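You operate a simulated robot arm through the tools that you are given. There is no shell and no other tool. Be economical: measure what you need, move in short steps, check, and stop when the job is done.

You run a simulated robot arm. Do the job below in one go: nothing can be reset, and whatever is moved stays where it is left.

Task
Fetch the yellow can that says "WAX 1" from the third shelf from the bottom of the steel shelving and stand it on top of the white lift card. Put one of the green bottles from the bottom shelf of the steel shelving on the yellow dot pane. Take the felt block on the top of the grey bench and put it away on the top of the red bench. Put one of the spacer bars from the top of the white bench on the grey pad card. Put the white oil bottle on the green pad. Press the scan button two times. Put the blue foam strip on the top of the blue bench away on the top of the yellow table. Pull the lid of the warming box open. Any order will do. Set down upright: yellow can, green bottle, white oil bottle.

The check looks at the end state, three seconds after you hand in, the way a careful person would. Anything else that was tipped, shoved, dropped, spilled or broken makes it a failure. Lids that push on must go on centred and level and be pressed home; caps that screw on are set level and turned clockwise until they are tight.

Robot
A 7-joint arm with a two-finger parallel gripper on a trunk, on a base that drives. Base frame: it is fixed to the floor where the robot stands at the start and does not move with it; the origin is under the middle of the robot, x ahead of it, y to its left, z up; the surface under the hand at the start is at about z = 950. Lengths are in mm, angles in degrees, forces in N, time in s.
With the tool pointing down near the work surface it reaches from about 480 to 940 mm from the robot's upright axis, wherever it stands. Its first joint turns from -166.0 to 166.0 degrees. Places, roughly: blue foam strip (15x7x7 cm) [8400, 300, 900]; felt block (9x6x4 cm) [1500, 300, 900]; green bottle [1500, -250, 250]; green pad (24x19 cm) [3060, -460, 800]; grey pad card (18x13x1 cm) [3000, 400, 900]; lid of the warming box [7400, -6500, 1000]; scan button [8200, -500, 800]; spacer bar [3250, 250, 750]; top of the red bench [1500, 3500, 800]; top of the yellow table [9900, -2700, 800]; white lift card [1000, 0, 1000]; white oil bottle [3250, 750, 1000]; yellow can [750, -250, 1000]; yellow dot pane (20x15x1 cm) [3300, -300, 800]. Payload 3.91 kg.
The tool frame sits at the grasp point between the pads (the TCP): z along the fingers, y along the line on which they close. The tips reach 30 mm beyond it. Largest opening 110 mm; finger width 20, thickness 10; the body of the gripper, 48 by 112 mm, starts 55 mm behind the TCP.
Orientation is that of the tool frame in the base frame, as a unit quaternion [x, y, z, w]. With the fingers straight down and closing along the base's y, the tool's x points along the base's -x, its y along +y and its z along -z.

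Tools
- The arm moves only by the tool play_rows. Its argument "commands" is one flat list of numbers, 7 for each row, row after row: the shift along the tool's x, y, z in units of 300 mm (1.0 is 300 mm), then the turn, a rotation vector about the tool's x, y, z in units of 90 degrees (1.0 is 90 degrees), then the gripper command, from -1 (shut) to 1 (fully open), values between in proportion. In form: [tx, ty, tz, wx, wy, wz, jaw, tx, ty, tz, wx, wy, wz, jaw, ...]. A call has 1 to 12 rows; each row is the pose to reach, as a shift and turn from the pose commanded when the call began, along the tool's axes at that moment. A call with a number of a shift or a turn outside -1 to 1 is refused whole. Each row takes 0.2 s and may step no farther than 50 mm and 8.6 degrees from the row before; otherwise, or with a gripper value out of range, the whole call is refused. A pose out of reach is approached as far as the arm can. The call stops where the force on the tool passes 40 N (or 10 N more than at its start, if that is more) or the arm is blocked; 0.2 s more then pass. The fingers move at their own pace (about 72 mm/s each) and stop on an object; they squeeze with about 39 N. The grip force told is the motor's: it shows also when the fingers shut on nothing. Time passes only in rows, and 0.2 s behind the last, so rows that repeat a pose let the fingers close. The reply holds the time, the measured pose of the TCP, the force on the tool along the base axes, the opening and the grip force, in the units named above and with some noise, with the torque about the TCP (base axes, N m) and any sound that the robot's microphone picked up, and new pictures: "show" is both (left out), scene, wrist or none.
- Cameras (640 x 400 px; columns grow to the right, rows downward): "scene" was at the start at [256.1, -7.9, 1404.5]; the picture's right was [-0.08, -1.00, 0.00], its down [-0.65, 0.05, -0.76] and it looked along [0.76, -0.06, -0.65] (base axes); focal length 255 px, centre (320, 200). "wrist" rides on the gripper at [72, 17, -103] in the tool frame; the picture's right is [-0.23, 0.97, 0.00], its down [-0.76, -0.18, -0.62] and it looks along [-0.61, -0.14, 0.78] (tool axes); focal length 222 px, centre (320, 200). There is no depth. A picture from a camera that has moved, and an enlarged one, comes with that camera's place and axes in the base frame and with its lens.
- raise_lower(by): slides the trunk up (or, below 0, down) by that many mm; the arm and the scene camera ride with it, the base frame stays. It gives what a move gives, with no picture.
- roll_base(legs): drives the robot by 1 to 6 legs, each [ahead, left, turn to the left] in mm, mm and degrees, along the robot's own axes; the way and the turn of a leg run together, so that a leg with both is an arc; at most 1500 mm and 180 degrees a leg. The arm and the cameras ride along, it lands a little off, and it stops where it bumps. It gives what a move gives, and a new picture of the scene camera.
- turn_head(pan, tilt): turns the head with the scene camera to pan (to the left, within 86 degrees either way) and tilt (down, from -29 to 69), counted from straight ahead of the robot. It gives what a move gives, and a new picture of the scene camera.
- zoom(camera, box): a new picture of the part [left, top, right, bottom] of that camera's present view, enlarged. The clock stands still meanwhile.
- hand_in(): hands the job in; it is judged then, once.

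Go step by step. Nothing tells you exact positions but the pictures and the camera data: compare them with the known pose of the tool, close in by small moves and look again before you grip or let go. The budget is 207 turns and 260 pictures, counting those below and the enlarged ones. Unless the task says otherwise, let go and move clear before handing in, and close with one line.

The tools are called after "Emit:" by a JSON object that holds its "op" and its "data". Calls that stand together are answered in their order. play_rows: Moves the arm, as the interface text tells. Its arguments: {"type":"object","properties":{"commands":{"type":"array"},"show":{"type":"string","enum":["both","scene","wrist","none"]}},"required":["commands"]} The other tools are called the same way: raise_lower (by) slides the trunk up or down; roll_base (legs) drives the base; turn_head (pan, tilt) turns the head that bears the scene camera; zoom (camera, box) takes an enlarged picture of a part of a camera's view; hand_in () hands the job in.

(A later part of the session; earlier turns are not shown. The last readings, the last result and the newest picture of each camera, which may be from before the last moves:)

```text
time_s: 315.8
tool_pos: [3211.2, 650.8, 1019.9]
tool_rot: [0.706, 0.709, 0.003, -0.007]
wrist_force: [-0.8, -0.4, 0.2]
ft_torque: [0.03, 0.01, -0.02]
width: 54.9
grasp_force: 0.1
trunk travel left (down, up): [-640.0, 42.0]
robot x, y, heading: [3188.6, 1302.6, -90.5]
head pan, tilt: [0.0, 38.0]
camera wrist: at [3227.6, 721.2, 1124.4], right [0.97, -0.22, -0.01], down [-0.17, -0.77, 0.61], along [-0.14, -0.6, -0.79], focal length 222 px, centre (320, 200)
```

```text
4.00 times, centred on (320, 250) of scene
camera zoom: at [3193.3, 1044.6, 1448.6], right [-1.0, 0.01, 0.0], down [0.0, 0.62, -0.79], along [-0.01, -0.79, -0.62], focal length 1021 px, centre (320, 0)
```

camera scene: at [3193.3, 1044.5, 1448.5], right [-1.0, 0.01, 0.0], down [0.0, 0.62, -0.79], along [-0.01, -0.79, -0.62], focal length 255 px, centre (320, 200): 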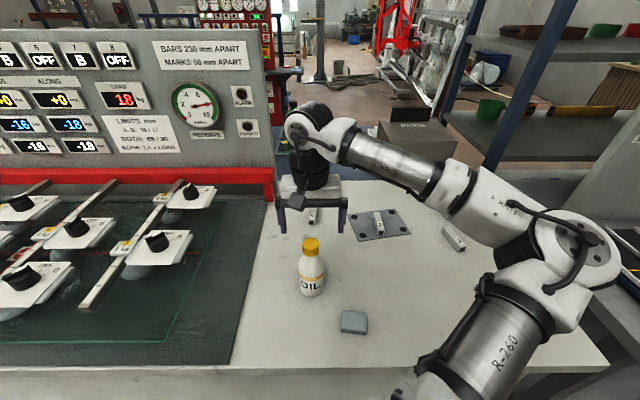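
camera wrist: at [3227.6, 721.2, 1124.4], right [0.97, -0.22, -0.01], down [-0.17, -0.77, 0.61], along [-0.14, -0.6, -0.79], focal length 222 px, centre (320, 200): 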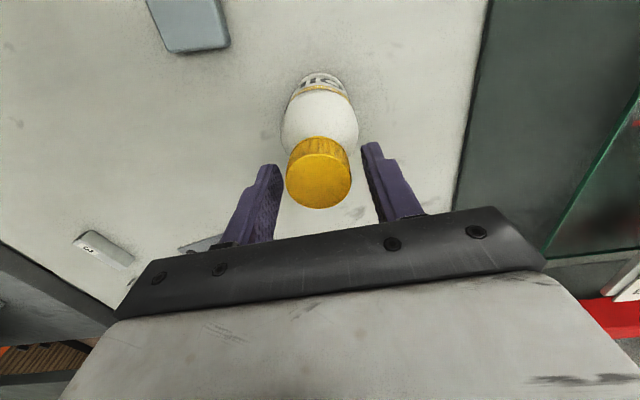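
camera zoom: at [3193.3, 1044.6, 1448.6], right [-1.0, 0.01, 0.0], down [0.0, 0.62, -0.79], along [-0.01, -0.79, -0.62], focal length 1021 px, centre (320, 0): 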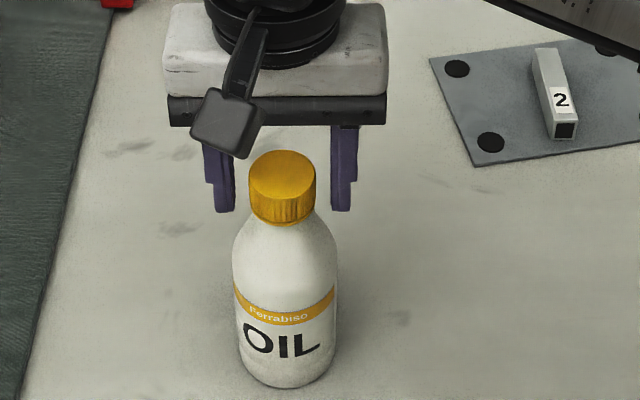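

Emit:
{"op": "play_rows", "data": {"commands": [0, 0, 0.008, 0, 0, 0, -1, 0, 0, 0.008, 0, 0, 0, -1, 0, 0, 0.008, 0, 0, 0, -1, 0, 0, 0.008, 0, 0, 0, -1, 0, 0, -0.05, 0, 0, 0, -1, 0, 0, -0.13, 0, 0, 0, -1, 0, 0, -0.22, 0, 0, 0, -1, 0, 0, -0.22, 0, 0, 0, -1]}}

```text
time_s: 317.6
tool_pos: [3211.0, 647.9, 1081.9]
tool_rot: [0.706, 0.708, 0.003, -0.006]
wrist_force: [0.1, -0.5, -3.8]
ft_torque: [0.01, -0.03, 0.02]
width: 37.2
grasp_force: 39.2
trunk travel left (down, up): [-640.0, 42.0]
robot x, y, heading: [3194.2, 1301.8, -90.3]
head pan, tilt: [0.0, 38.0]
camera scene: at [3193.2, 1044.0, 1448.4], right [-1.0, 0.01, 0.0], down [0.0, 0.62, -0.79], along [-0.01, -0.79, -0.62], focal length 255 px, centre (320, 200)
camera wrist: at [3227.5, 718.2, 1186.9], right [0.97, -0.22, -0.01], down [-0.17, -0.77, 0.61], along [-0.14, -0.6, -0.79], focal length 222 px, centre (320, 200)
```

scene: 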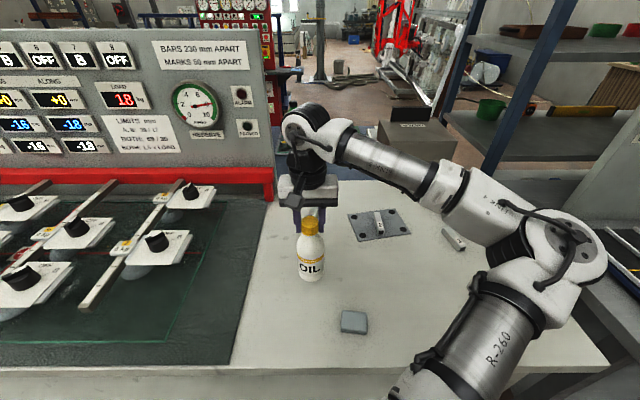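
wrist: 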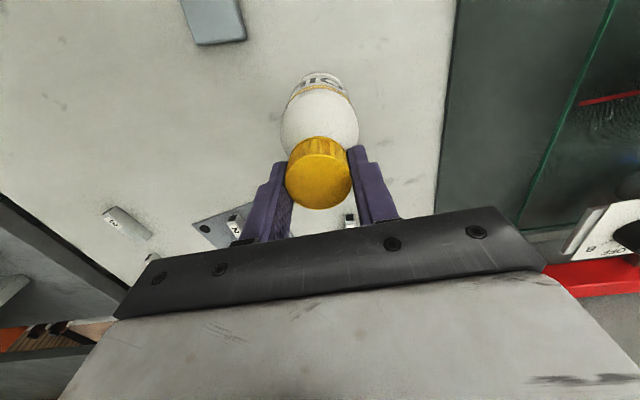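

OIL bottle held by its cap. Tuck, raise and drive back round to the blue table's front.

Emit:
{"op": "raise_lower", "data": {"by": 38}}

Emit:
{"op": "play_rows", "data": {"commands": [0.1, 0, 0, 0, 0, 0, -1, 0.2, 0, 0, 0, 0, 0, -1, 0.3, 0, 0, 0, 0, 0, -1, 0.3, 0, 0, 0, 0, 0, -1], "show": "none"}}

Emit:
{"op": "roll_base", "data": {"legs": [[-220, 0, 0], [0, 1500, 0], [0, 480, 0.4]]}}

```text
time_s: 318.4
tool_pos: [3209.5, 647.2, 1119.3]
tool_rot: [0.706, 0.708, 0.003, -0.006]
wrist_force: [0.4, -0.1, -3.5]
ft_torque: [0.01, 0.0, 0.01]
width: 36.7
grasp_force: 39.1
trunk travel left (down, up): [-678.0, 4.0]
robot x, y, heading: [3192.4, 1301.2, -90.3]
head pan, tilt: [0.0, 38.0]
```

```text
time_s: 319.4
tool_pos: [3211.3, 735.2, 1120.7]
tool_rot: [0.706, 0.708, 0.003, -0.006]
wrist_force: [-0.3, -0.6, -4.1]
ft_torque: [-0.02, -0.01, 0.02]
width: 37.1
grasp_force: 38.8
trunk travel left (down, up): [-678.0, 4.0]
robot x, y, heading: [3193.6, 1302.8, -90.5]
head pan, tilt: [0.0, 38.0]
```

```text
time_s: 336.5
tool_pos: [5201.0, 906.7, 1122.3]
tool_rot: [0.71, 0.704, 0.003, -0.005]
wrist_force: [0.9, 0.5, -3.7]
ft_torque: [0.01, -0.01, 0.02]
width: 36.9
grasp_force: 38.9
trunk travel left (down, up): [-678.0, 4.0]
robot x, y, heading: [5188.3, 1472.3, -90.8]
head pan, tilt: [0.0, 38.0]
camera scene: at [5186.2, 1214.9, 1486.5], right [-1.0, 0.02, 0.0], down [0.01, 0.62, -0.79], along [-0.01, -0.79, -0.62], focal length 255 px, centre (320, 200)
```

scene: 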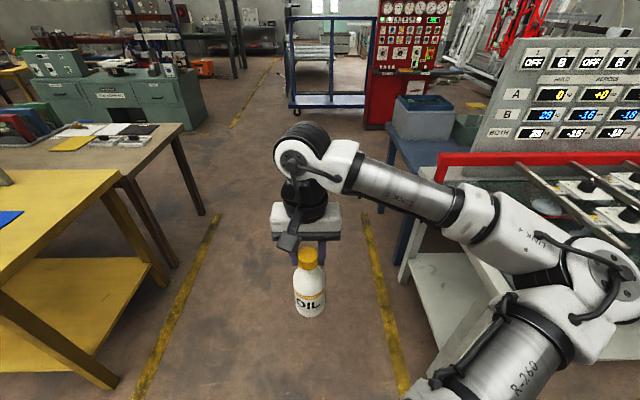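

Emit:
{"op": "roll_base", "data": {"legs": [[0, 140, 0.8], [1500, 0, 0], [1500, 0, 0], [300, 0, 0]]}}

```text
time_s: 353.7
tool_pos: [5304.5, -2347.2, 1121.3]
tool_rot: [0.712, 0.702, 0.003, -0.006]
wrist_force: [-0.1, 0.6, -4.5]
ft_torque: [-0.03, 0.01, -0.03]
width: 37.1
grasp_force: 38.8
trunk travel left (down, up): [-678.0, 4.0]
robot x, y, heading: [5292.6, -1779.4, -91.2]
head pan, tilt: [0.0, 38.0]
camera scene: at [5291.4, -2039.5, 1486.3], right [-1.0, 0.02, 0.0], down [0.02, 0.62, -0.79], along [-0.02, -0.79, -0.62], focal length 255 px, centre (320, 200)
```

scene: 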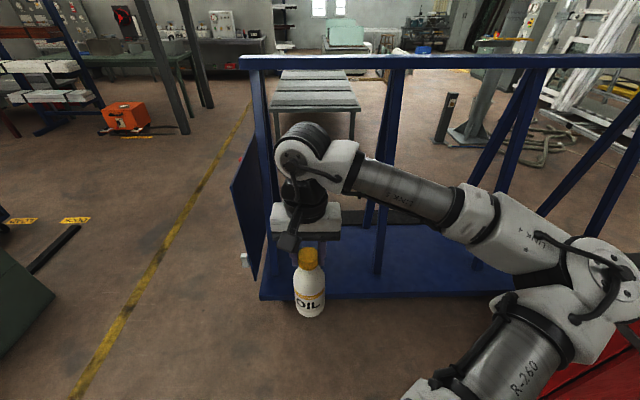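

Emit:
{"op": "roll_base", "data": {"legs": [[-150, 0, 0], [0, 0, 180], [-150, 0, 0]]}}

```text
time_s: 363.9
tool_pos: [5245.4, -1221.6, 1123.2]
tool_rot: [0.737, -0.676, 0.006, 0.004]
wrist_force: [0.1, -0.1, -3.9]
ft_torque: [0.02, 0.01, 0.04]
width: 37.2
grasp_force: 38.6
trunk travel left (down, up): [-678.0, 4.0]
robot x, y, heading: [5311.8, -1785.2, 94.6]
head pan, tilt: [0.0, 38.0]
camera scene: at [5293.6, -1530.7, 1486.7], right [1.0, 0.08, 0.0], down [0.05, -0.61, -0.79], along [-0.06, 0.79, -0.62], focal length 255 px, centre (320, 200)
```

scene: 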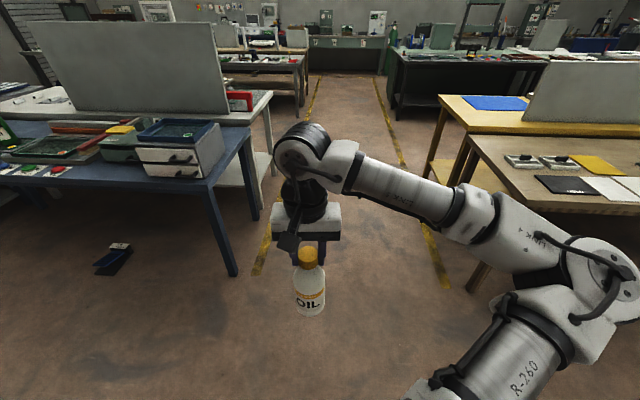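

Emit:
{"op": "roll_base", "data": {"legs": [[0, 0, -4.6], [0, 1500, 0], [0, 740, 0]]}}

Emit:
{"op": "zoom", "data": {"camera": "scene", "box": [160, 60, 480, 260]}}

```text
time_s: 382.1
tool_pos: [3012.4, -1254.9, 1121.5]
tool_rot: [0.716, -0.698, 0.006, 0.004]
wrist_force: [0.1, -0.2, -3.2]
ft_torque: [0.0, -0.01, -0.01]
width: 36.8
grasp_force: 39.1
trunk travel left (down, up): [-678.0, 4.0]
robot x, y, heading: [3048.6, -1823.2, 90.9]
head pan, tilt: [0.0, 38.0]
camera scene: at [3040.1, -1566.2, 1486.5], right [1.0, 0.02, 0.0], down [0.01, -0.62, -0.79], along [-0.01, 0.79, -0.62], focal length 255 px, centre (320, 200)
```

scene: 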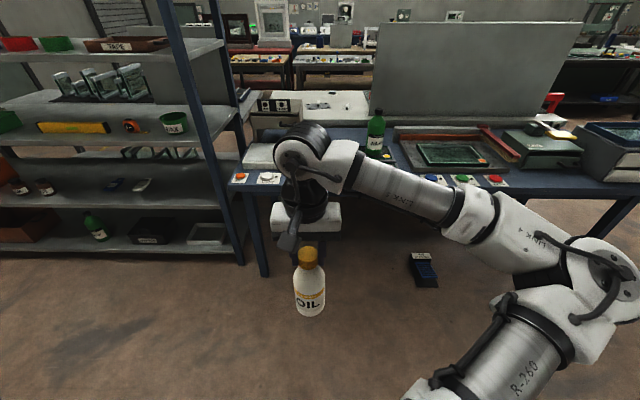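

```text
2.00 times, centred on (320, 160) of scene
camera zoom: at [3040.1, -1566.2, 1486.5], right [1.0, 0.02, 0.0], down [0.01, -0.62, -0.79], along [-0.01, 0.79, -0.62], focal length 510 px, centre (320, 280)
```

zoom: 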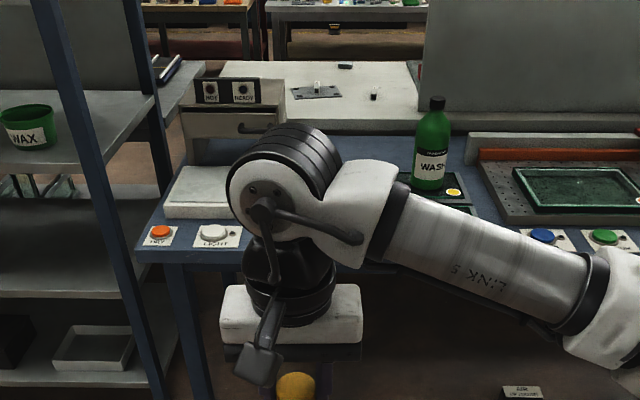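

Emit:
{"op": "roll_base", "data": {"legs": [[620, 0, -0.9]]}}

Emit:
{"op": "play_rows", "data": {"commands": [-0.14, -0.03, 0, 0, 0, 0, -1, -0.28, -0.06, 0, 0, 0, 0, -1, -0.42, -0.09, 0, 0, 0, 0, -1, -0.56, -0.12, 0, 0, 0, 0, -1, -0.63, -0.13, 0, 0, 0, 0, -1, -0.63, -0.13, 0, 0, 0, 0, -1]}}

```text
time_s: 385.7
tool_pos: [3008.4, -608.3, 1121.2]
tool_rot: [0.713, -0.701, 0.006, 0.002]
wrist_force: [-0.1, -0.3, -3.0]
ft_torque: [-0.01, -0.01, -0.01]
width: 36.9
grasp_force: 38.7
trunk travel left (down, up): [-678.0, 4.0]
robot x, y, heading: [3033.5, -1174.8, 90.6]
head pan, tilt: [0.0, 38.0]
camera scene: at [3034.6, -918.5, 1486.4], right [1.0, 0.01, 0.0], down [0.0, -0.62, -0.79], along [-0.01, 0.79, -0.62], focal length 255 px, centre (320, 200)
```

scene: 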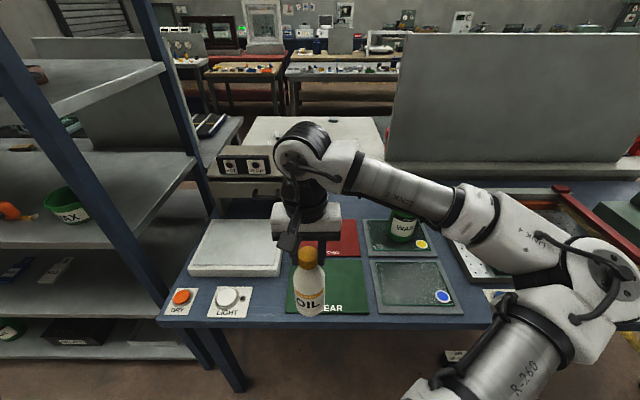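

```text
time_s: 387.1
tool_pos: [3043.5, -417.3, 1119.0]
tool_rot: [0.713, -0.701, 0.006, 0.003]
wrist_force: [0.6, -0.2, -4.4]
ft_torque: [0.0, -0.01, -0.04]
width: 36.7
grasp_force: 39.3
trunk travel left (down, up): [-678.0, 4.0]
robot x, y, heading: [3035.9, -1174.3, 90.3]
head pan, tilt: [0.0, 38.0]
camera scene: at [3034.7, -918.9, 1486.5], right [1.0, 0.01, 0.0], down [0.0, -0.62, -0.79], along [-0.01, 0.79, -0.62], focal length 255 px, centre (320, 200)
camera wrist: at [3028.2, -487.9, 1224.1], right [-0.98, 0.21, -0.01], down [0.16, 0.77, 0.61], along [0.13, 0.6, -0.79], focal length 222 px, centre (320, 200)
```

scene: 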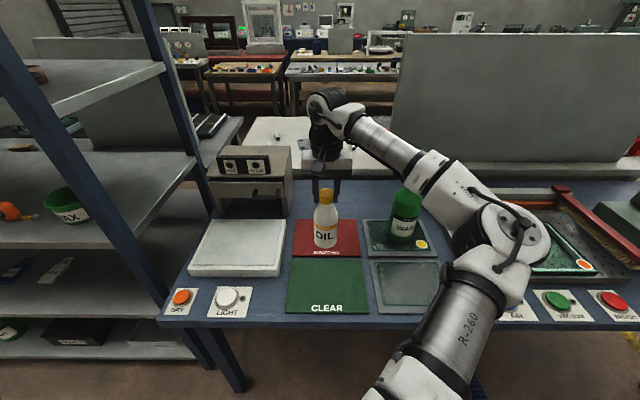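
wrist: 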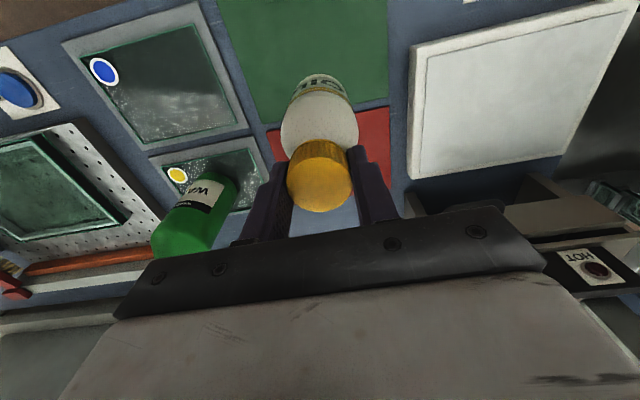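

Emit:
{"op": "play_rows", "data": {"commands": [0.07, -0.015, 0.02, 0, 0, 0, -1, 0.127, -0.028, 0.1, 0, 0, 0, -1, 0.127, -0.028, 0.22, 0, 0, 0, -1, 0.127, -0.028, 0.34, 0, 0, 0, -1, 0.127, -0.028, 0.43, 0, 0, 0, -1, 0.127, -0.028, 0.45, 0, 0, 0, -1, 0.127, -0.028, 0.45, 0, 0, 0, -1]}}

Emit:
{"op": "zoom", "data": {"camera": "scene", "box": [240, 200, 400, 300]}}

```text
time_s: 388.7
tool_pos: [3053.6, -459.5, 988.1]
tool_rot: [0.713, -0.701, 0.006, 0.003]
wrist_force: [-0.1, -0.6, -3.3]
ft_torque: [0.02, -0.03, -0.01]
width: 36.8
grasp_force: 38.8
trunk travel left (down, up): [-678.0, 4.0]
robot x, y, heading: [3034.8, -1173.0, 90.4]
head pan, tilt: [0.0, 38.0]
camera scene: at [3034.7, -918.8, 1486.5], right [1.0, 0.01, 0.0], down [0.0, -0.62, -0.79], along [-0.01, 0.79, -0.62], focal length 255 px, centre (320, 200)
camera wrist: at [3037.8, -530.8, 1091.3], right [-0.98, 0.21, -0.01], down [0.16, 0.77, 0.61], along [0.13, 0.6, -0.79], focal length 222 px, centre (320, 200)
```

scene: 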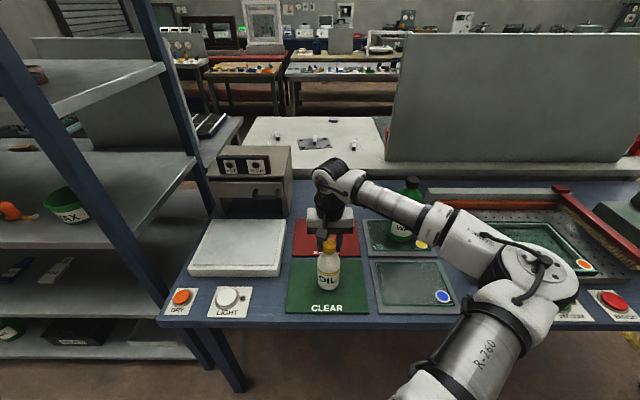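
wrist: 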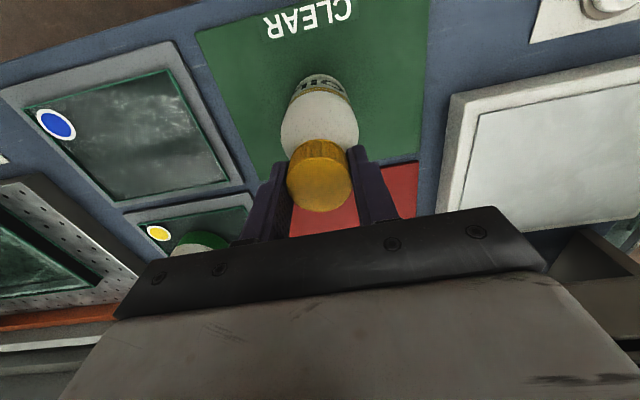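

```text
4.00 times, centred on (320, 250) of scene
camera zoom: at [3034.7, -918.8, 1486.5], right [1.0, 0.01, 0.0], down [0.0, -0.62, -0.79], along [-0.01, 0.79, -0.62], focal length 1021 px, centre (320, 0)
```

zoom: 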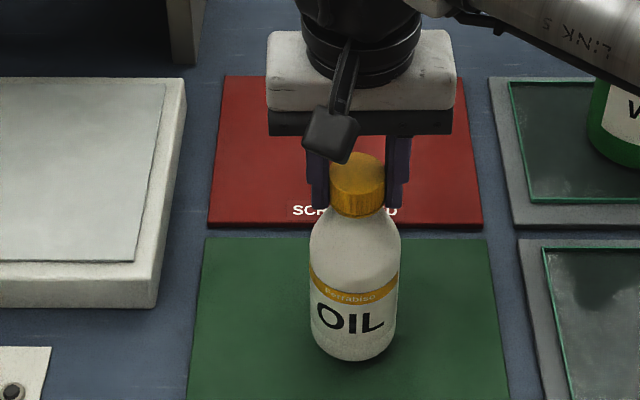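

Emit:
{"op": "play_rows", "data": {"commands": [0, 0, 0.015, 0, 0, 0, -1, 0, 0, 0.03, 0, 0, 0, -1, 0, 0, 0.04, 0, 0, 0, -1, 0, 0, 0.045, 0, 0, 0, -1, 0, 0, 0.045, 0, 0, 0, -1], "show": "none"}}

```text
time_s: 389.9
tool_pos: [3055.0, -457.3, 975.5]
tool_rot: [0.713, -0.701, 0.003, 0.0]
wrist_force: [0.5, 4.2, 28.6]
ft_torque: [0.06, 0.24, 0.21]
width: 37.2
grasp_force: 38.8
trunk travel left (down, up): [-678.0, 4.0]
robot x, y, heading: [3031.9, -1177.4, 90.5]
head pan, tilt: [0.0, 38.0]
```

Emit:
{"op": "play_rows", "data": {"commands": [0, 0, -0.01, 0, 0, 0, -1, 0, 0, -0.014, 0, 0, 0, -1], "show": "none"}}

```text
time_s: 390.5
tool_pos: [3055.2, -458.4, 975.6]
tool_rot: [0.713, -0.702, 0.005, 0.004]
wrist_force: [1.1, 6.5, 5.7]
ft_torque: [1.06, -0.07, -0.15]
width: 37.2
grasp_force: 39.2
trunk travel left (down, up): [-678.0, 4.0]
robot x, y, heading: [3033.8, -1174.7, 90.3]
head pan, tilt: [0.0, 38.0]
```

Emit:
{"op": "play_rows", "data": {"commands": [0, 0, -0.004, 0, 0, 0, -1, 0, 0, -0.004, 0, 0, 0, -1], "show": "none"}}

Emit:
{"op": "zoom", "data": {"camera": "scene", "box": [240, 200, 400, 300]}}

```text
time_s: 391.1
tool_pos: [3054.6, -460.5, 975.6]
tool_rot: [0.713, -0.701, 0.007, 0.005]
wrist_force: [0.5, -0.4, -3.7]
ft_torque: [0.0, 0.01, -0.02]
width: 36.7
grasp_force: 38.9
trunk travel left (down, up): [-678.0, 4.0]
robot x, y, heading: [3034.1, -1176.6, 90.3]
head pan, tilt: [0.0, 38.0]
```

```text
4.00 times, centred on (320, 250) of scene
camera zoom: at [3034.6, -918.9, 1486.4], right [1.0, 0.01, 0.0], down [0.0, -0.62, -0.79], along [-0.01, 0.79, -0.62], focal length 1021 px, centre (320, 0)
```

zoom: 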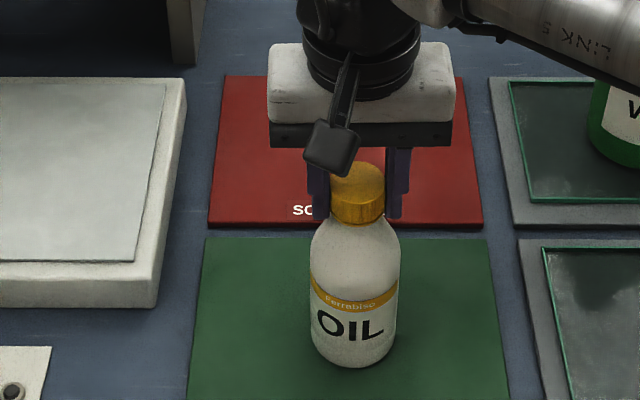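

Emit:
{"op": "play_rows", "data": {"commands": [0, 0, 0.003, 0, 0, 0, -1, 0, 0, 0.003, 0, 0, 0, -0.1, 0, 0, 0.003, 0, 0, 0, 0.1, 0, 0, 0.003, 0, 0, 0, 0.1, 0, 0, -0.06, 0, 0, 0, 0.1, 0, 0, -0.2, 0, 0, 0, 0.1, 0, 0, -0.34, 0, 0, 0, 0.1, 0, 0, -0.45, 0, 0, 0, 0.1], "show": "scene"}}

Emit:
{"op": "zoom", "data": {"camera": "scene", "box": [240, 200, 400, 300]}}

```text
time_s: 392.9
tool_pos: [3054.9, -459.6, 1112.4]
tool_rot: [0.713, -0.701, 0.006, 0.003]
wrist_force: [-0.1, -0.1, -0.2]
ft_torque: [0.02, 0.02, 0.0]
width: 60.4
grasp_force: 0.1
trunk travel left (down, up): [-678.0, 4.0]
robot x, y, heading: [3031.5, -1173.2, 90.5]
head pan, tilt: [0.0, 38.0]
camera scene: at [3034.5, -919.6, 1486.6], right [1.0, 0.01, 0.0], down [0.0, -0.62, -0.79], along [-0.01, 0.79, -0.62], focal length 255 px, centre (320, 200)
```

scene: 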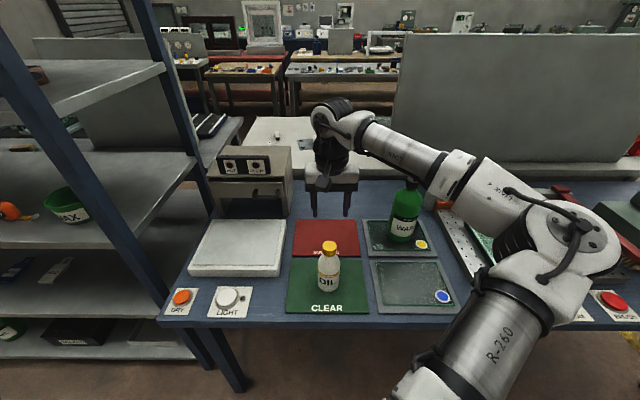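

```text
4.00 times, centred on (320, 250) of scene
camera zoom: at [3034.5, -919.6, 1486.6], right [1.0, 0.01, 0.0], down [0.0, -0.62, -0.79], along [-0.01, 0.79, -0.62], focal length 1021 px, centre (320, 0)
```

zoom: 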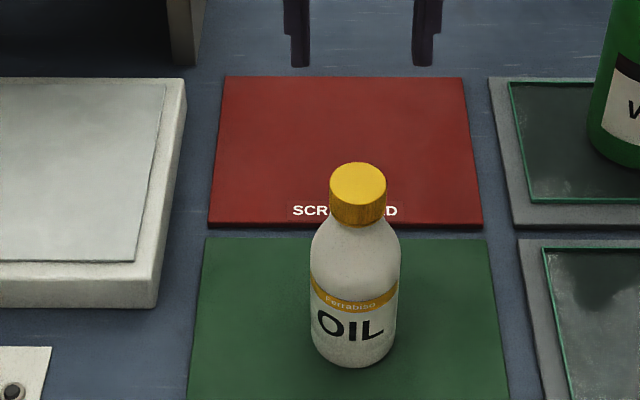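

The oil bottle stands on the green pad. I'll be sparing with pictures now. Next, the eastern jobs: tuck the arm, turn to face +x and drive down the middle corridor.

Emit:
{"op": "play_rows", "data": {"commands": [0.14, 0, 0, 0, 0, 0, -0.5, 0.28, 0, 0, 0, 0, 0, -1, 0.42, 0, 0.05, 0, 0, 0, -1, 0.5, 0, 0.1, 0, 0, 0, -1, 0.5, 0, 0.2, 0, 0, 0, -1], "show": "none"}}

Emit:
{"op": "roll_base", "data": {"legs": [[-320, 0, 0], [0, 0, -90], [1500, 0, 0], [1500, 0, 0]]}}

```text
time_s: 394.1
tool_pos: [3055.3, -606.6, 1055.6]
tool_rot: [0.713, -0.701, 0.006, 0.003]
wrist_force: [-0.1, -0.9, 0.1]
ft_torque: [0.0, -0.04, 0.02]
width: 0.0
grasp_force: 37.2
trunk travel left (down, up): [-678.0, 4.0]
robot x, y, heading: [3036.1, -1173.1, 90.4]
head pan, tilt: [0.0, 38.0]
```

```text
time_s: 414.3
tool_pos: [6612.4, -1499.0, 1055.7]
tool_rot: [-0.02, 1.0, -0.002, -0.007]
wrist_force: [-0.2, 0.5, -0.4]
ft_torque: [0.0, -0.01, -0.01]
width: 0.2
grasp_force: 37.5
trunk travel left (down, up): [-678.0, 4.0]
robot x, y, heading: [6040.2, -1495.2, 1.7]
head pan, tilt: [0.0, 38.0]
camera scene: at [6301.8, -1487.2, 1486.5], right [0.03, -1.0, 0.0], down [-0.62, -0.02, -0.79], along [0.79, 0.02, -0.62], focal length 255 px, centre (320, 200)
```

scene: 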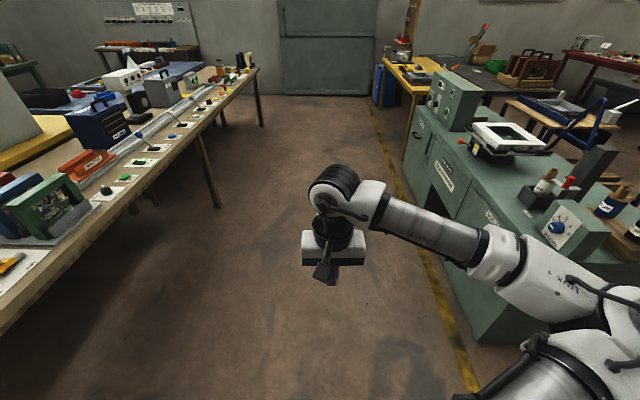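

Emit:
{"op": "zoom", "data": {"camera": "scene", "box": [40, 50, 280, 200]}}

```text
2.67 times, centred on (160, 125) of scene
camera zoom: at [6301.8, -1487.2, 1486.5], right [0.03, -1.0, 0.0], down [-0.62, -0.02, -0.79], along [0.79, 0.02, -0.62], focal length 680 px, centre (747, 400)
```

zoom: 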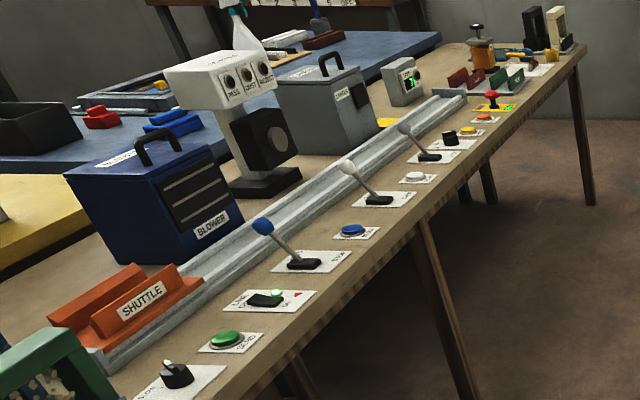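

Emit:
{"op": "roll_base", "data": {"legs": [[1500, 0, -1.7], [590, 0, 0], [0, 0, 90], [330, 0, 0]]}}

Emit:
{"op": "zoom", "data": {"camera": "scene", "box": [160, 130, 480, 330]}}

```text
time_s: 430.3
tool_pos: [8154.1, -575.5, 1056.0]
tool_rot: [-0.706, 0.708, -0.005, -0.003]
wrist_force: [0.6, 0.0, 0.0]
ft_torque: [0.01, -0.03, -0.01]
width: 0.0
grasp_force: 38.1
trunk travel left (down, up): [-678.0, 4.0]
robot x, y, heading: [8121.8, -1141.5, 89.2]
head pan, tilt: [0.0, 38.0]
camera scene: at [8126.9, -887.0, 1486.4], right [1.0, -0.02, 0.0], down [-0.01, -0.62, -0.79], along [0.01, 0.79, -0.62], focal length 255 px, centre (320, 200)
```

scene: 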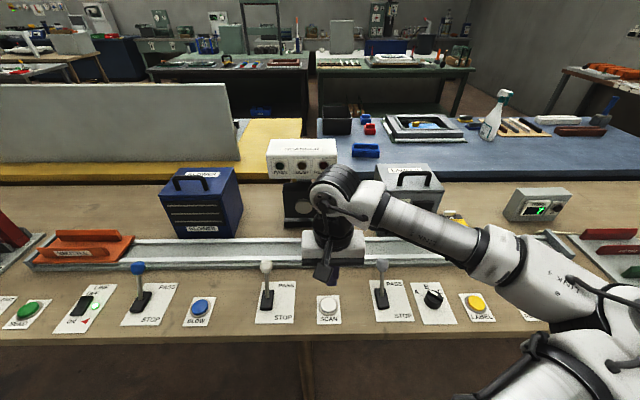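

```text
2.00 times, centred on (320, 230) of scene
camera zoom: at [8126.9, -887.0, 1486.4], right [1.0, -0.02, 0.0], down [-0.01, -0.62, -0.79], along [0.01, 0.79, -0.62], focal length 510 px, centre (320, 140)
```

zoom: 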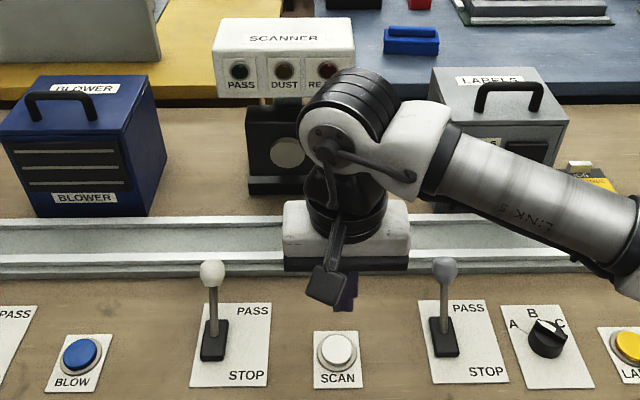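

The SCAN button is at about (8155, -508). Lower the closed fingers to just above it.

Emit:
{"op": "play_rows", "data": {"commands": [-0.1, 0, 0.1, 0, 0, 0, -1, -0.22, 0, 0.2, 0, 0, 0, -1, -0.22, 0, 0.35, 0, 0, 0, -1, -0.22, 0, 0.5, 0, 0, 0, -1, -0.22, 0, 0.62, 0, 0, 0, -1, -0.22, 0, 0.66, 0, 0, 0, -1, -0.22, 0, 0.66, 0, 0, 0, -1], "show": "wrist"}}

Emit:
{"op": "zoom", "data": {"camera": "scene", "box": [250, 230, 410, 330]}}

```text
time_s: 431.9
tool_pos: [8154.5, -512.6, 856.1]
tool_rot: [-0.705, 0.709, -0.006, -0.003]
wrist_force: [0.4, 1.2, -0.6]
ft_torque: [0.02, 0.03, -0.01]
width: 0.0
grasp_force: 37.6
trunk travel left (down, up): [-678.0, 4.0]
robot x, y, heading: [8121.0, -1145.0, 88.9]
head pan, tilt: [0.0, 38.0]
camera wrist: at [8136.5, -583.2, 960.9], right [-0.97, 0.23, -0.01], down [0.18, 0.77, 0.61], along [0.15, 0.6, -0.79], focal length 222 px, centre (320, 200)
```

wrist: 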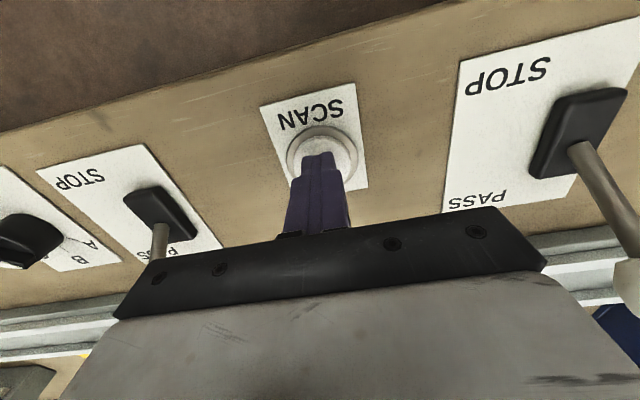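

```text
4.00 times, centred on (330, 280) of scene
camera zoom: at [8126.9, -887.8, 1486.5], right [1.0, -0.02, 0.0], down [-0.01, -0.62, -0.79], along [0.01, 0.79, -0.62], focal length 1021 px, centre (280, -120)
```

zoom: 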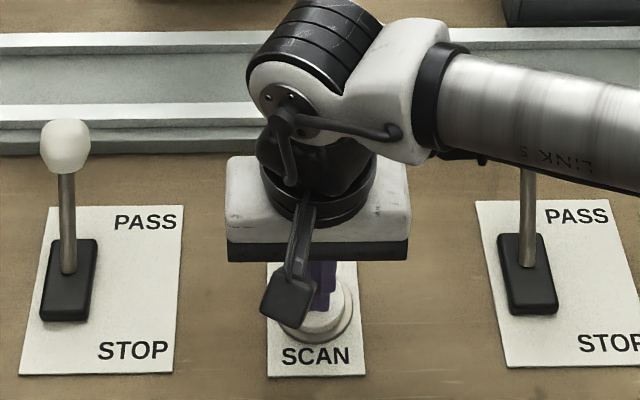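

Emit:
{"op": "play_rows", "data": {"commands": [0, 0, 0.01, 0, 0, 0, -1, 0, 0, 0.02, 0, 0, 0, -1, 0, 0, 0.028, 0, 0, 0, -1, 0, 0, 0.036, 0, 0, 0, -1, 0, 0, 0.036, 0, 0, 0, -1], "show": "none"}}

```text
time_s: 433.1
tool_pos: [8153.7, -512.9, 845.2]
tool_rot: [-0.705, 0.709, -0.005, -0.003]
wrist_force: [0.8, -0.5, -0.5]
ft_torque: [-0.01, 0.0, -0.01]
width: 0.0
grasp_force: 37.2
trunk travel left (down, up): [-678.0, 4.0]
robot x, y, heading: [8121.7, -1144.4, 89.0]
head pan, tilt: [0.0, 38.0]
```

Emit:
{"op": "play_rows", "data": {"commands": [0, 0, 0.007, 0, 0, 0, -1, 0, 0, 0.014, 0, 0, 0, -1, 0, 0, 0.021, 0, 0, 0, -1, 0, 0, 0.021, 0, 0, 0, -1], "show": "none"}}

```text
time_s: 434.1
tool_pos: [8155.1, -512.0, 841.4]
tool_rot: [-0.705, 0.709, -0.005, -0.002]
wrist_force: [0.4, -1.7, 8.5]
ft_torque: [0.01, -0.01, 0.03]
width: 0.1
grasp_force: 38.8
trunk travel left (down, up): [-678.0, 4.0]
robot x, y, heading: [8120.3, -1141.4, 89.0]
head pan, tilt: [0.0, 38.0]
heard: click
```

First click heard. Release fully, then press again.

Emit:
{"op": "play_rows", "data": {"commands": [0, 0, -0.03, 0, 0, 0, -1, 0, 0, -0.06, 0, 0, 0, -1, 0, 0, -0.06, 0, 0, 0, -1, 0, 0, -0.06, 0, 0, 0, -1], "show": "none"}}

Emit:
{"op": "play_rows", "data": {"commands": [0, 0, 0.02, 0, 0, 0, -1, 0, 0, 0.04, 0, 0, 0, -1, 0, 0, 0.052, 0, 0, 0, -1, 0, 0, 0.06, 0, 0, 0, -1, 0, 0, 0.06, 0, 0, 0, -1], "show": "none"}}

```text
time_s: 435.1
tool_pos: [8154.9, -513.1, 857.5]
tool_rot: [-0.705, 0.709, -0.006, -0.003]
wrist_force: [0.9, 0.5, 0.4]
ft_torque: [-0.01, -0.02, 0.03]
width: 0.1
grasp_force: 38.2
trunk travel left (down, up): [-678.0, 4.0]
robot x, y, heading: [8120.8, -1141.2, 89.1]
head pan, tilt: [0.0, 38.0]
```

```text
time_s: 436.3
tool_pos: [8153.9, -512.4, 839.5]
tool_rot: [-0.705, 0.71, -0.005, -0.003]
wrist_force: [1.4, 1.7, 13.7]
ft_torque: [0.08, -0.04, -0.07]
width: 0.0
grasp_force: 37.6
trunk travel left (down, up): [-678.0, 4.0]
robot x, y, heading: [8119.4, -1141.7, 89.2]
head pan, tilt: [0.0, 38.0]
heard: click
```

Both clicks were heard. Raise the hand, then drive round to the north side of the blue bench, where the blue strip lies near (8380, 339).

Emit:
{"op": "play_rows", "data": {"commands": [0, 0, -0.16, 0, 0, 0, -1, 0, 0, -0.32, 0, 0, 0, -1, 0, 0, -0.48, 0, 0, 0, -1, 0.06, 0, -0.62, 0, 0, 0, -1, 0.14, 0, -0.7, 0, 0, 0, -1, 0.22, 0, -0.72, 0, 0, 0, -1], "show": "none"}}

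Emit:
{"op": "roll_base", "data": {"legs": [[-360, 0, 0.9], [0, 1500, 0], [0, 1310, 0], [1500, 0, 0], [1500, 0, 0], [0, 0, 180]]}}

```text
time_s: 437.7
tool_pos: [8154.5, -572.9, 1060.1]
tool_rot: [-0.705, 0.709, -0.005, -0.003]
wrist_force: [-0.9, -1.3, -0.2]
ft_torque: [0.02, -0.01, -0.01]
width: 0.1
grasp_force: 37.5
trunk travel left (down, up): [-678.0, 4.0]
robot x, y, heading: [8118.6, -1141.7, 89.0]
head pan, tilt: [0.0, 38.0]
```

```text
time_s: 483.4
tool_pos: [5259.9, 992.2, 1059.3]
tool_rot: [0.709, 0.705, 0.003, -0.006]
wrist_force: [0.4, 0.1, 0.7]
ft_torque: [0.0, -0.01, 0.01]
width: 0.0
grasp_force: 37.9
trunk travel left (down, up): [-678.0, 4.0]
robot x, y, heading: [5292.0, 1559.1, -91.2]
head pan, tilt: [0.0, 38.0]
camera scene: at [5290.9, 1304.2, 1486.5], right [-1.0, 0.02, 0.0], down [0.01, 0.62, -0.79], along [-0.01, -0.79, -0.62], focal length 255 px, centre (320, 200)
```

scene: 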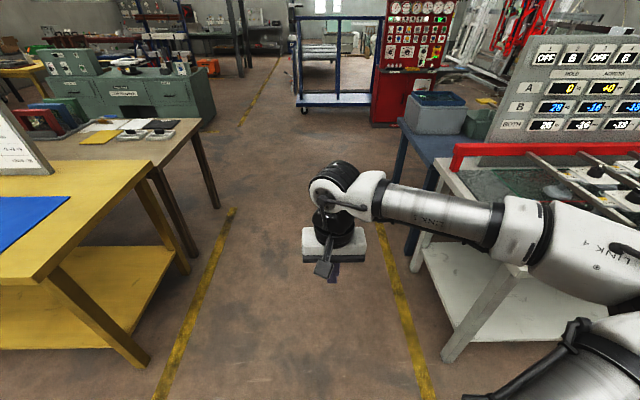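

Emit:
{"op": "turn_head", "data": {"pan": 75, "tilt": 15}}

```text
time_s: 484.9
tool_pos: [5259.5, 992.2, 1061.2]
tool_rot: [0.709, 0.705, 0.003, -0.005]
wrist_force: [0.3, 0.3, 0.1]
ft_torque: [-0.05, 0.04, 0.0]
width: 0.2
grasp_force: 37.4
trunk travel left (down, up): [-678.0, 4.0]
robot x, y, heading: [5295.3, 1558.3, -90.7]
head pan, tilt: [75.0, 15.0]
camera scene: at [5382.0, 1364.9, 1523.1], right [-0.27, -0.96, 0.0], down [-0.25, 0.07, -0.97], along [0.93, -0.27, -0.26], focal length 255 px, centre (320, 200)
```

scene: 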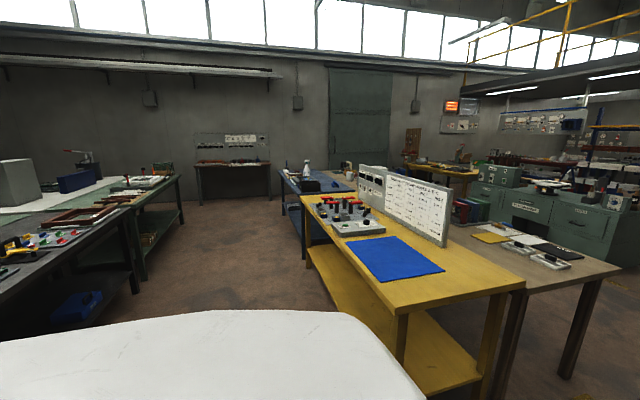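

Emit:
{"op": "turn_head", "data": {"pan": 0, "tilt": 38}}

Emit:
{"op": "roll_base", "data": {"legs": [[0, 1500, 0.8], [0, 1560, 0], [180, 0, 0]]}}

Emit:
{"op": "zoom", "data": {"camera": "scene", "box": [160, 130, 480, 330]}}

```text
time_s: 486.4
tool_pos: [5259.8, 990.7, 1060.3]
tool_rot: [0.709, 0.706, 0.003, -0.006]
wrist_force: [0.4, -0.9, 0.3]
ft_torque: [0.0, -0.01, 0.02]
width: 0.3
grasp_force: 38.0
trunk travel left (down, up): [-678.0, 4.0]
robot x, y, heading: [5291.9, 1562.2, -91.0]
head pan, tilt: [0.0, 38.0]
camera scene: at [5290.9, 1304.2, 1486.6], right [-1.0, 0.01, 0.0], down [0.01, 0.62, -0.79], along [-0.01, -0.79, -0.62], focal length 255 px, centre (320, 200)
```

scene: 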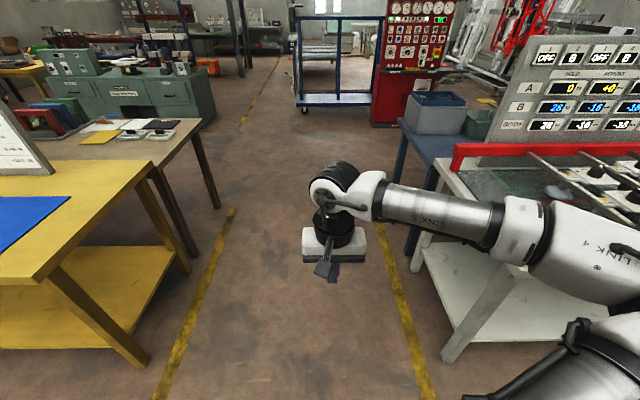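

```text
refused: 1560 is not a number from -1500 to 1500
```

```text
2.00 times, centred on (320, 230) of scene
camera zoom: at [5290.9, 1304.2, 1486.6], right [-1.0, 0.01, 0.0], down [0.01, 0.62, -0.79], along [-0.01, -0.79, -0.62], focal length 510 px, centre (320, 140)
```

zoom: 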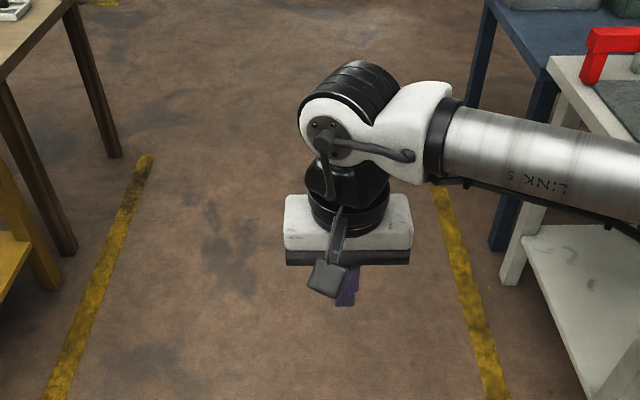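

Emit:
{"op": "roll_base", "data": {"legs": [[0, 1500, 0.8], [0, 1500, 0], [180, 40, 0]]}}

```text
time_s: 510.8
tool_pos: [8301.9, 738.7, 1058.9]
tool_rot: [0.714, 0.7, 0.003, -0.006]
wrist_force: [0.4, -0.8, -1.1]
ft_torque: [0.03, 0.03, -0.04]
width: 0.1
grasp_force: 38.1
trunk travel left (down, up): [-678.0, 4.0]
robot x, y, heading: [8347.7, 1309.3, -91.7]
head pan, tilt: [0.0, 38.0]
camera scene: at [8339.2, 1051.2, 1486.3], right [-1.0, 0.03, 0.0], down [0.02, 0.62, -0.79], along [-0.02, -0.79, -0.62], focal length 255 px, centre (320, 200)
```

scene: 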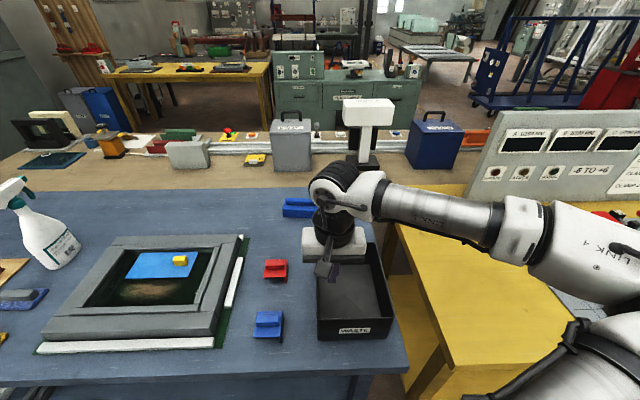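

Emit:
{"op": "zoom", "data": {"camera": "scene", "box": [240, 170, 400, 270]}}

```text
4.00 times, centred on (320, 220) of scene
camera zoom: at [8339.2, 1051.2, 1486.3], right [-1.0, 0.03, 0.0], down [0.02, 0.62, -0.79], along [-0.02, -0.79, -0.62], focal length 1021 px, centre (320, 120)
```

zoom: 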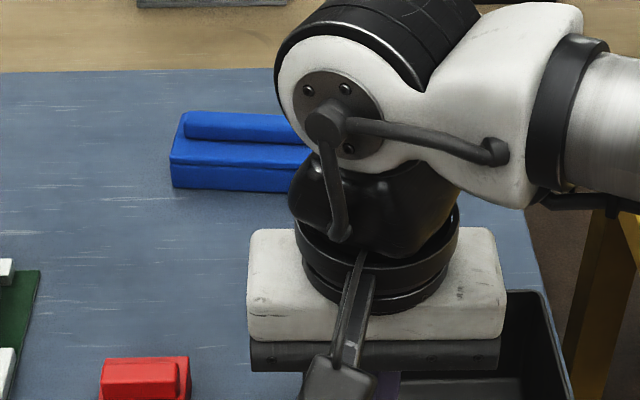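

The blue strip (base 15×7 cm with a ridge) is centred near (8383, 304), lying along x. I'll roll 75 mm closer and turn the hand 90° so the fingers close along y.

Emit:
{"op": "play_rows", "data": {"commands": [0, 0, 0, 0, 0, 0.09, 1, 0, 0, 0, 0, 0, 0.18, 1, 0, 0, 0, 0, 0, 0.27, 1, 0, 0, 0, 0, 0, 0.36, 1, 0, 0, 0, 0, 0, 0.45, 1, 0, 0, 0, 0, 0, 0.54, 1, 0, 0, 0, 0, 0, 0.63, 1, 0, 0, 0, 0, 0, 0.72, 1, 0, 0, 0, 0, 0, 0.81, 1, 0, 0, 0, 0, 0, 0.9, 1, 0, 0, 0, 0, 0, 0.98, 1, 0, 0, 0, 0, 0, 0.98, 1], "show": "none"}}

Emit:
{"op": "roll_base", "data": {"legs": [[75, 0, 1.7]]}}

```text
time_s: 513.4
tool_pos: [8302.5, 739.7, 1060.7]
tool_rot: [1.0, 0.005, -0.002, -0.006]
wrist_force: [0.2, -0.5, -0.1]
ft_torque: [-0.01, 0.0, 0.02]
width: 110.0
grasp_force: 0.0
trunk travel left (down, up): [-678.0, 4.0]
robot x, y, heading: [8346.3, 1305.7, -91.9]
head pan, tilt: [0.0, 38.0]
```

```text
time_s: 514.5
tool_pos: [8319.5, 662.6, 1060.0]
tool_rot: [1.0, 0.02, -0.002, -0.008]
wrist_force: [0.6, 0.1, -0.4]
ft_torque: [0.02, -0.02, 0.02]
width: 110.3
grasp_force: 0.1
trunk travel left (down, up): [-678.0, 4.0]
robot x, y, heading: [8345.4, 1235.5, -89.8]
head pan, tilt: [0.0, 38.0]
camera scene: at [8345.4, 974.3, 1486.3], right [-1.0, 0.0, 0.0], down [0.0, 0.62, -0.79], along [0.0, -0.79, -0.62], focal length 255 px, centre (320, 200)
```

scene: 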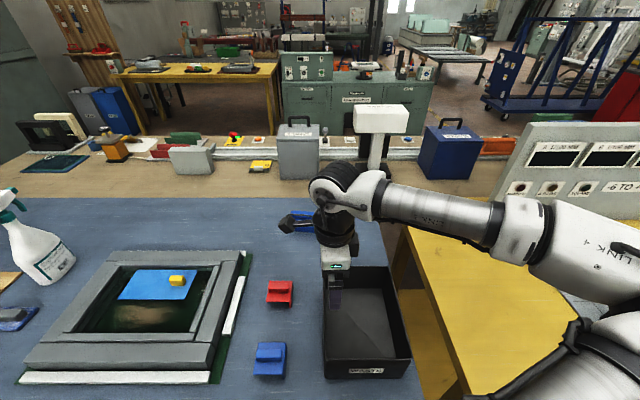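

Emit:
{"op": "play_rows", "data": {"commands": [0.03, 0.15, 0, 0, 0, 0, 1, 0.06, 0.3, 0, 0, 0, 0, 1, 0.09, 0.45, 0, 0, 0, 0, 1, 0.12, 0.6, 0, 0, 0, 0, 1, 0.15, 0.75, 0, 0, 0, 0, 1, 0.16, 0.9, 0, 0, 0, 0, 1], "show": "none"}}

Emit:
{"op": "play_rows", "data": {"commands": [0.0, 0.13, 0.05, 0, 0, 0, 1, 0.0, 0.25, 0.1, 0, 0, 0, 1, 0.0, 0.3, 0.2, 0, 0, 0, 1, 0, 0.3, 0.33, 0, 0, 0, 1, 0, 0.3, 0.33, 0, 0, 0, 1], "show": "wrist"}}

Emit:
{"op": "zoom", "data": {"camera": "scene", "box": [240, 150, 400, 250]}}

```text
time_s: 515.9
tool_pos: [8379.4, 391.8, 1059.9]
tool_rot: [1.0, 0.019, -0.002, -0.006]
wrist_force: [-0.1, -0.4, -0.4]
ft_torque: [0.02, -0.01, 0.02]
width: 109.9
grasp_force: 0.0
trunk travel left (down, up): [-678.0, 4.0]
robot x, y, heading: [8343.4, 1240.2, -90.0]
head pan, tilt: [0.0, 38.0]
```

```text
time_s: 517.1
tool_pos: [8383.0, 307.8, 961.3]
tool_rot: [1.0, 0.02, -0.002, -0.007]
wrist_force: [0.1, -0.7, 0.2]
ft_torque: [-0.02, -0.02, 0.02]
width: 109.9
grasp_force: 0.0
trunk travel left (down, up): [-678.0, 4.0]
robot x, y, heading: [8345.5, 1232.5, -90.3]
head pan, tilt: [0.0, 38.0]
camera wrist: at [8456.0, 292.1, 1064.0], right [-0.19, -0.98, -0.01], down [-0.77, 0.14, 0.63], along [-0.61, 0.13, -0.78], focal length 222 px, centre (320, 200)
```

wrist: 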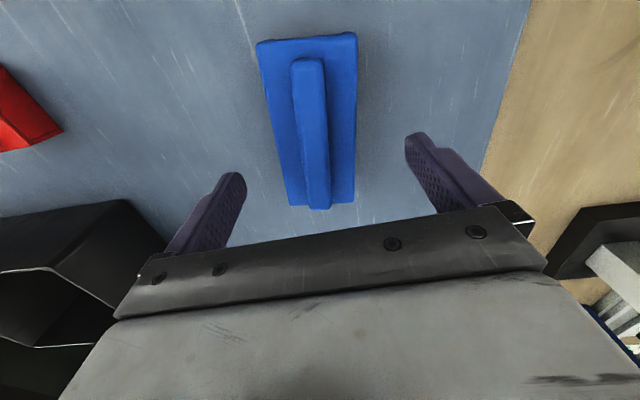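

```text
4.00 times, centred on (320, 200) of scene
camera zoom: at [8345.5, 975.6, 1486.6], right [-1.0, 0.0, 0.0], down [0.0, 0.62, -0.79], along [0.0, -0.79, -0.62], focal length 1021 px, centre (320, 200)
```

zoom: 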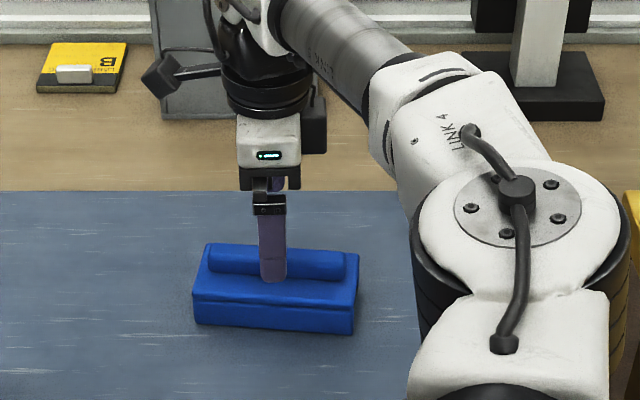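

Emit:
{"op": "play_rows", "data": {"commands": [-0.015, -0.015, 0.05, 0, 0, 0.05, 1, -0.015, -0.018, 0.12, 0, 0, 0.1, 1, -0.015, -0.018, 0.2, 0, 0, 0.1, 1, -0.015, -0.018, 0.25, 0, 0, 0.1, 1, -0.015, -0.018, 0.25, 0, 0, 0.1, -1, -0.015, -0.018, 0.25, 0, 0, 0.1, -1, -0.015, -0.018, 0.25, 0, 0, 0.1, -1, -0.015, -0.018, 0.25, 0, 0, 0.1, -1, -0.015, -0.018, 0.15, 0, 0, 0.1, -1, -0.015, -0.018, 0, 0, 0, 0.1, -1, -0.015, -0.018, -0.15, 0, 0, 0.1, -1], "show": "wrist"}}

```text
time_s: 519.5
tool_pos: [8377.3, 312.2, 1001.8]
tool_rot: [0.998, -0.059, -0.002, -0.006]
wrist_force: [0.2, 0.4, -1.1]
ft_torque: [0.03, 0.03, 0.0]
width: 66.7
grasp_force: 39.6
trunk travel left (down, up): [-678.0, 4.0]
robot x, y, heading: [8345.2, 1235.5, -90.2]
head pan, tilt: [0.0, 38.0]
camera wrist: at [8446.9, 286.1, 1105.1], right [-0.34, -0.94, -0.01], down [-0.73, 0.26, 0.63], along [-0.59, 0.22, -0.78], focal length 222 px, centre (320, 200)
```

wrist: 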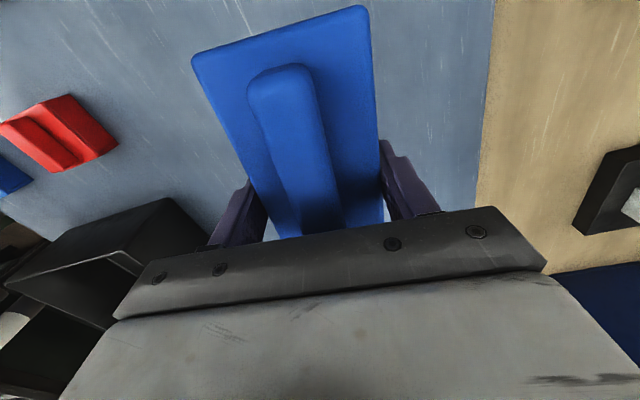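

The strip is held. Tuck and drive back round to the corridor toward the yellow table (about x 8800–10600, y -2840…-1990).

Emit:
{"op": "play_rows", "data": {"commands": [-0.018, -0.14, -0.04, 0, 0, 0, -1, -0.035, -0.29, -0.08, 0, 0, 0, -1, -0.053, -0.44, -0.12, 0, 0, 0, -1, -0.07, -0.59, -0.16, 0, 0, 0, -1, -0.09, -0.74, -0.2, 0, 0, 0, -1, -0.106, -0.89, -0.23, 0, 0, 0, -1], "show": "none"}}

Emit:
{"op": "roll_base", "data": {"legs": [[-330, 0, 0], [0, -1500, 0], [0, -1500, 0], [1500, 0, 0], [1500, 0, 0]]}}

```text
time_s: 520.9
tool_pos: [8376.3, 581.5, 1079.4]
tool_rot: [0.998, -0.059, -0.002, -0.006]
wrist_force: [-1.2, 0.0, 0.0]
ft_torque: [-0.02, 0.02, -0.01]
width: 67.1
grasp_force: 39.3
trunk travel left (down, up): [-678.0, 4.0]
robot x, y, heading: [8340.8, 1236.6, -90.2]
head pan, tilt: [0.0, 38.0]
```

```text
time_s: 559.6
tool_pos: [5402.6, -2098.8, 1078.5]
tool_rot: [0.999, -0.051, -0.002, -0.006]
wrist_force: [-0.6, 0.1, -0.3]
ft_torque: [-0.01, -0.01, -0.02]
width: 66.8
grasp_force: 39.3
trunk travel left (down, up): [-678.0, 4.0]
robot x, y, heading: [5363.8, -1447.3, -89.4]
head pan, tilt: [0.0, 38.0]
camera scene: at [5367.2, -1705.1, 1486.5], right [-1.0, -0.01, 0.0], down [-0.01, 0.62, -0.79], along [0.01, -0.79, -0.62], focal length 255 px, centre (320, 200)
```

scene: 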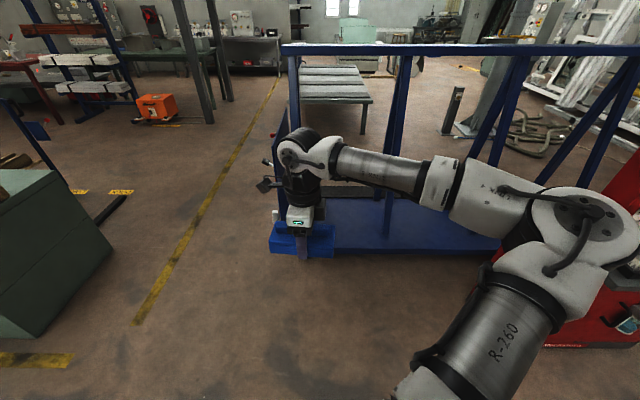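

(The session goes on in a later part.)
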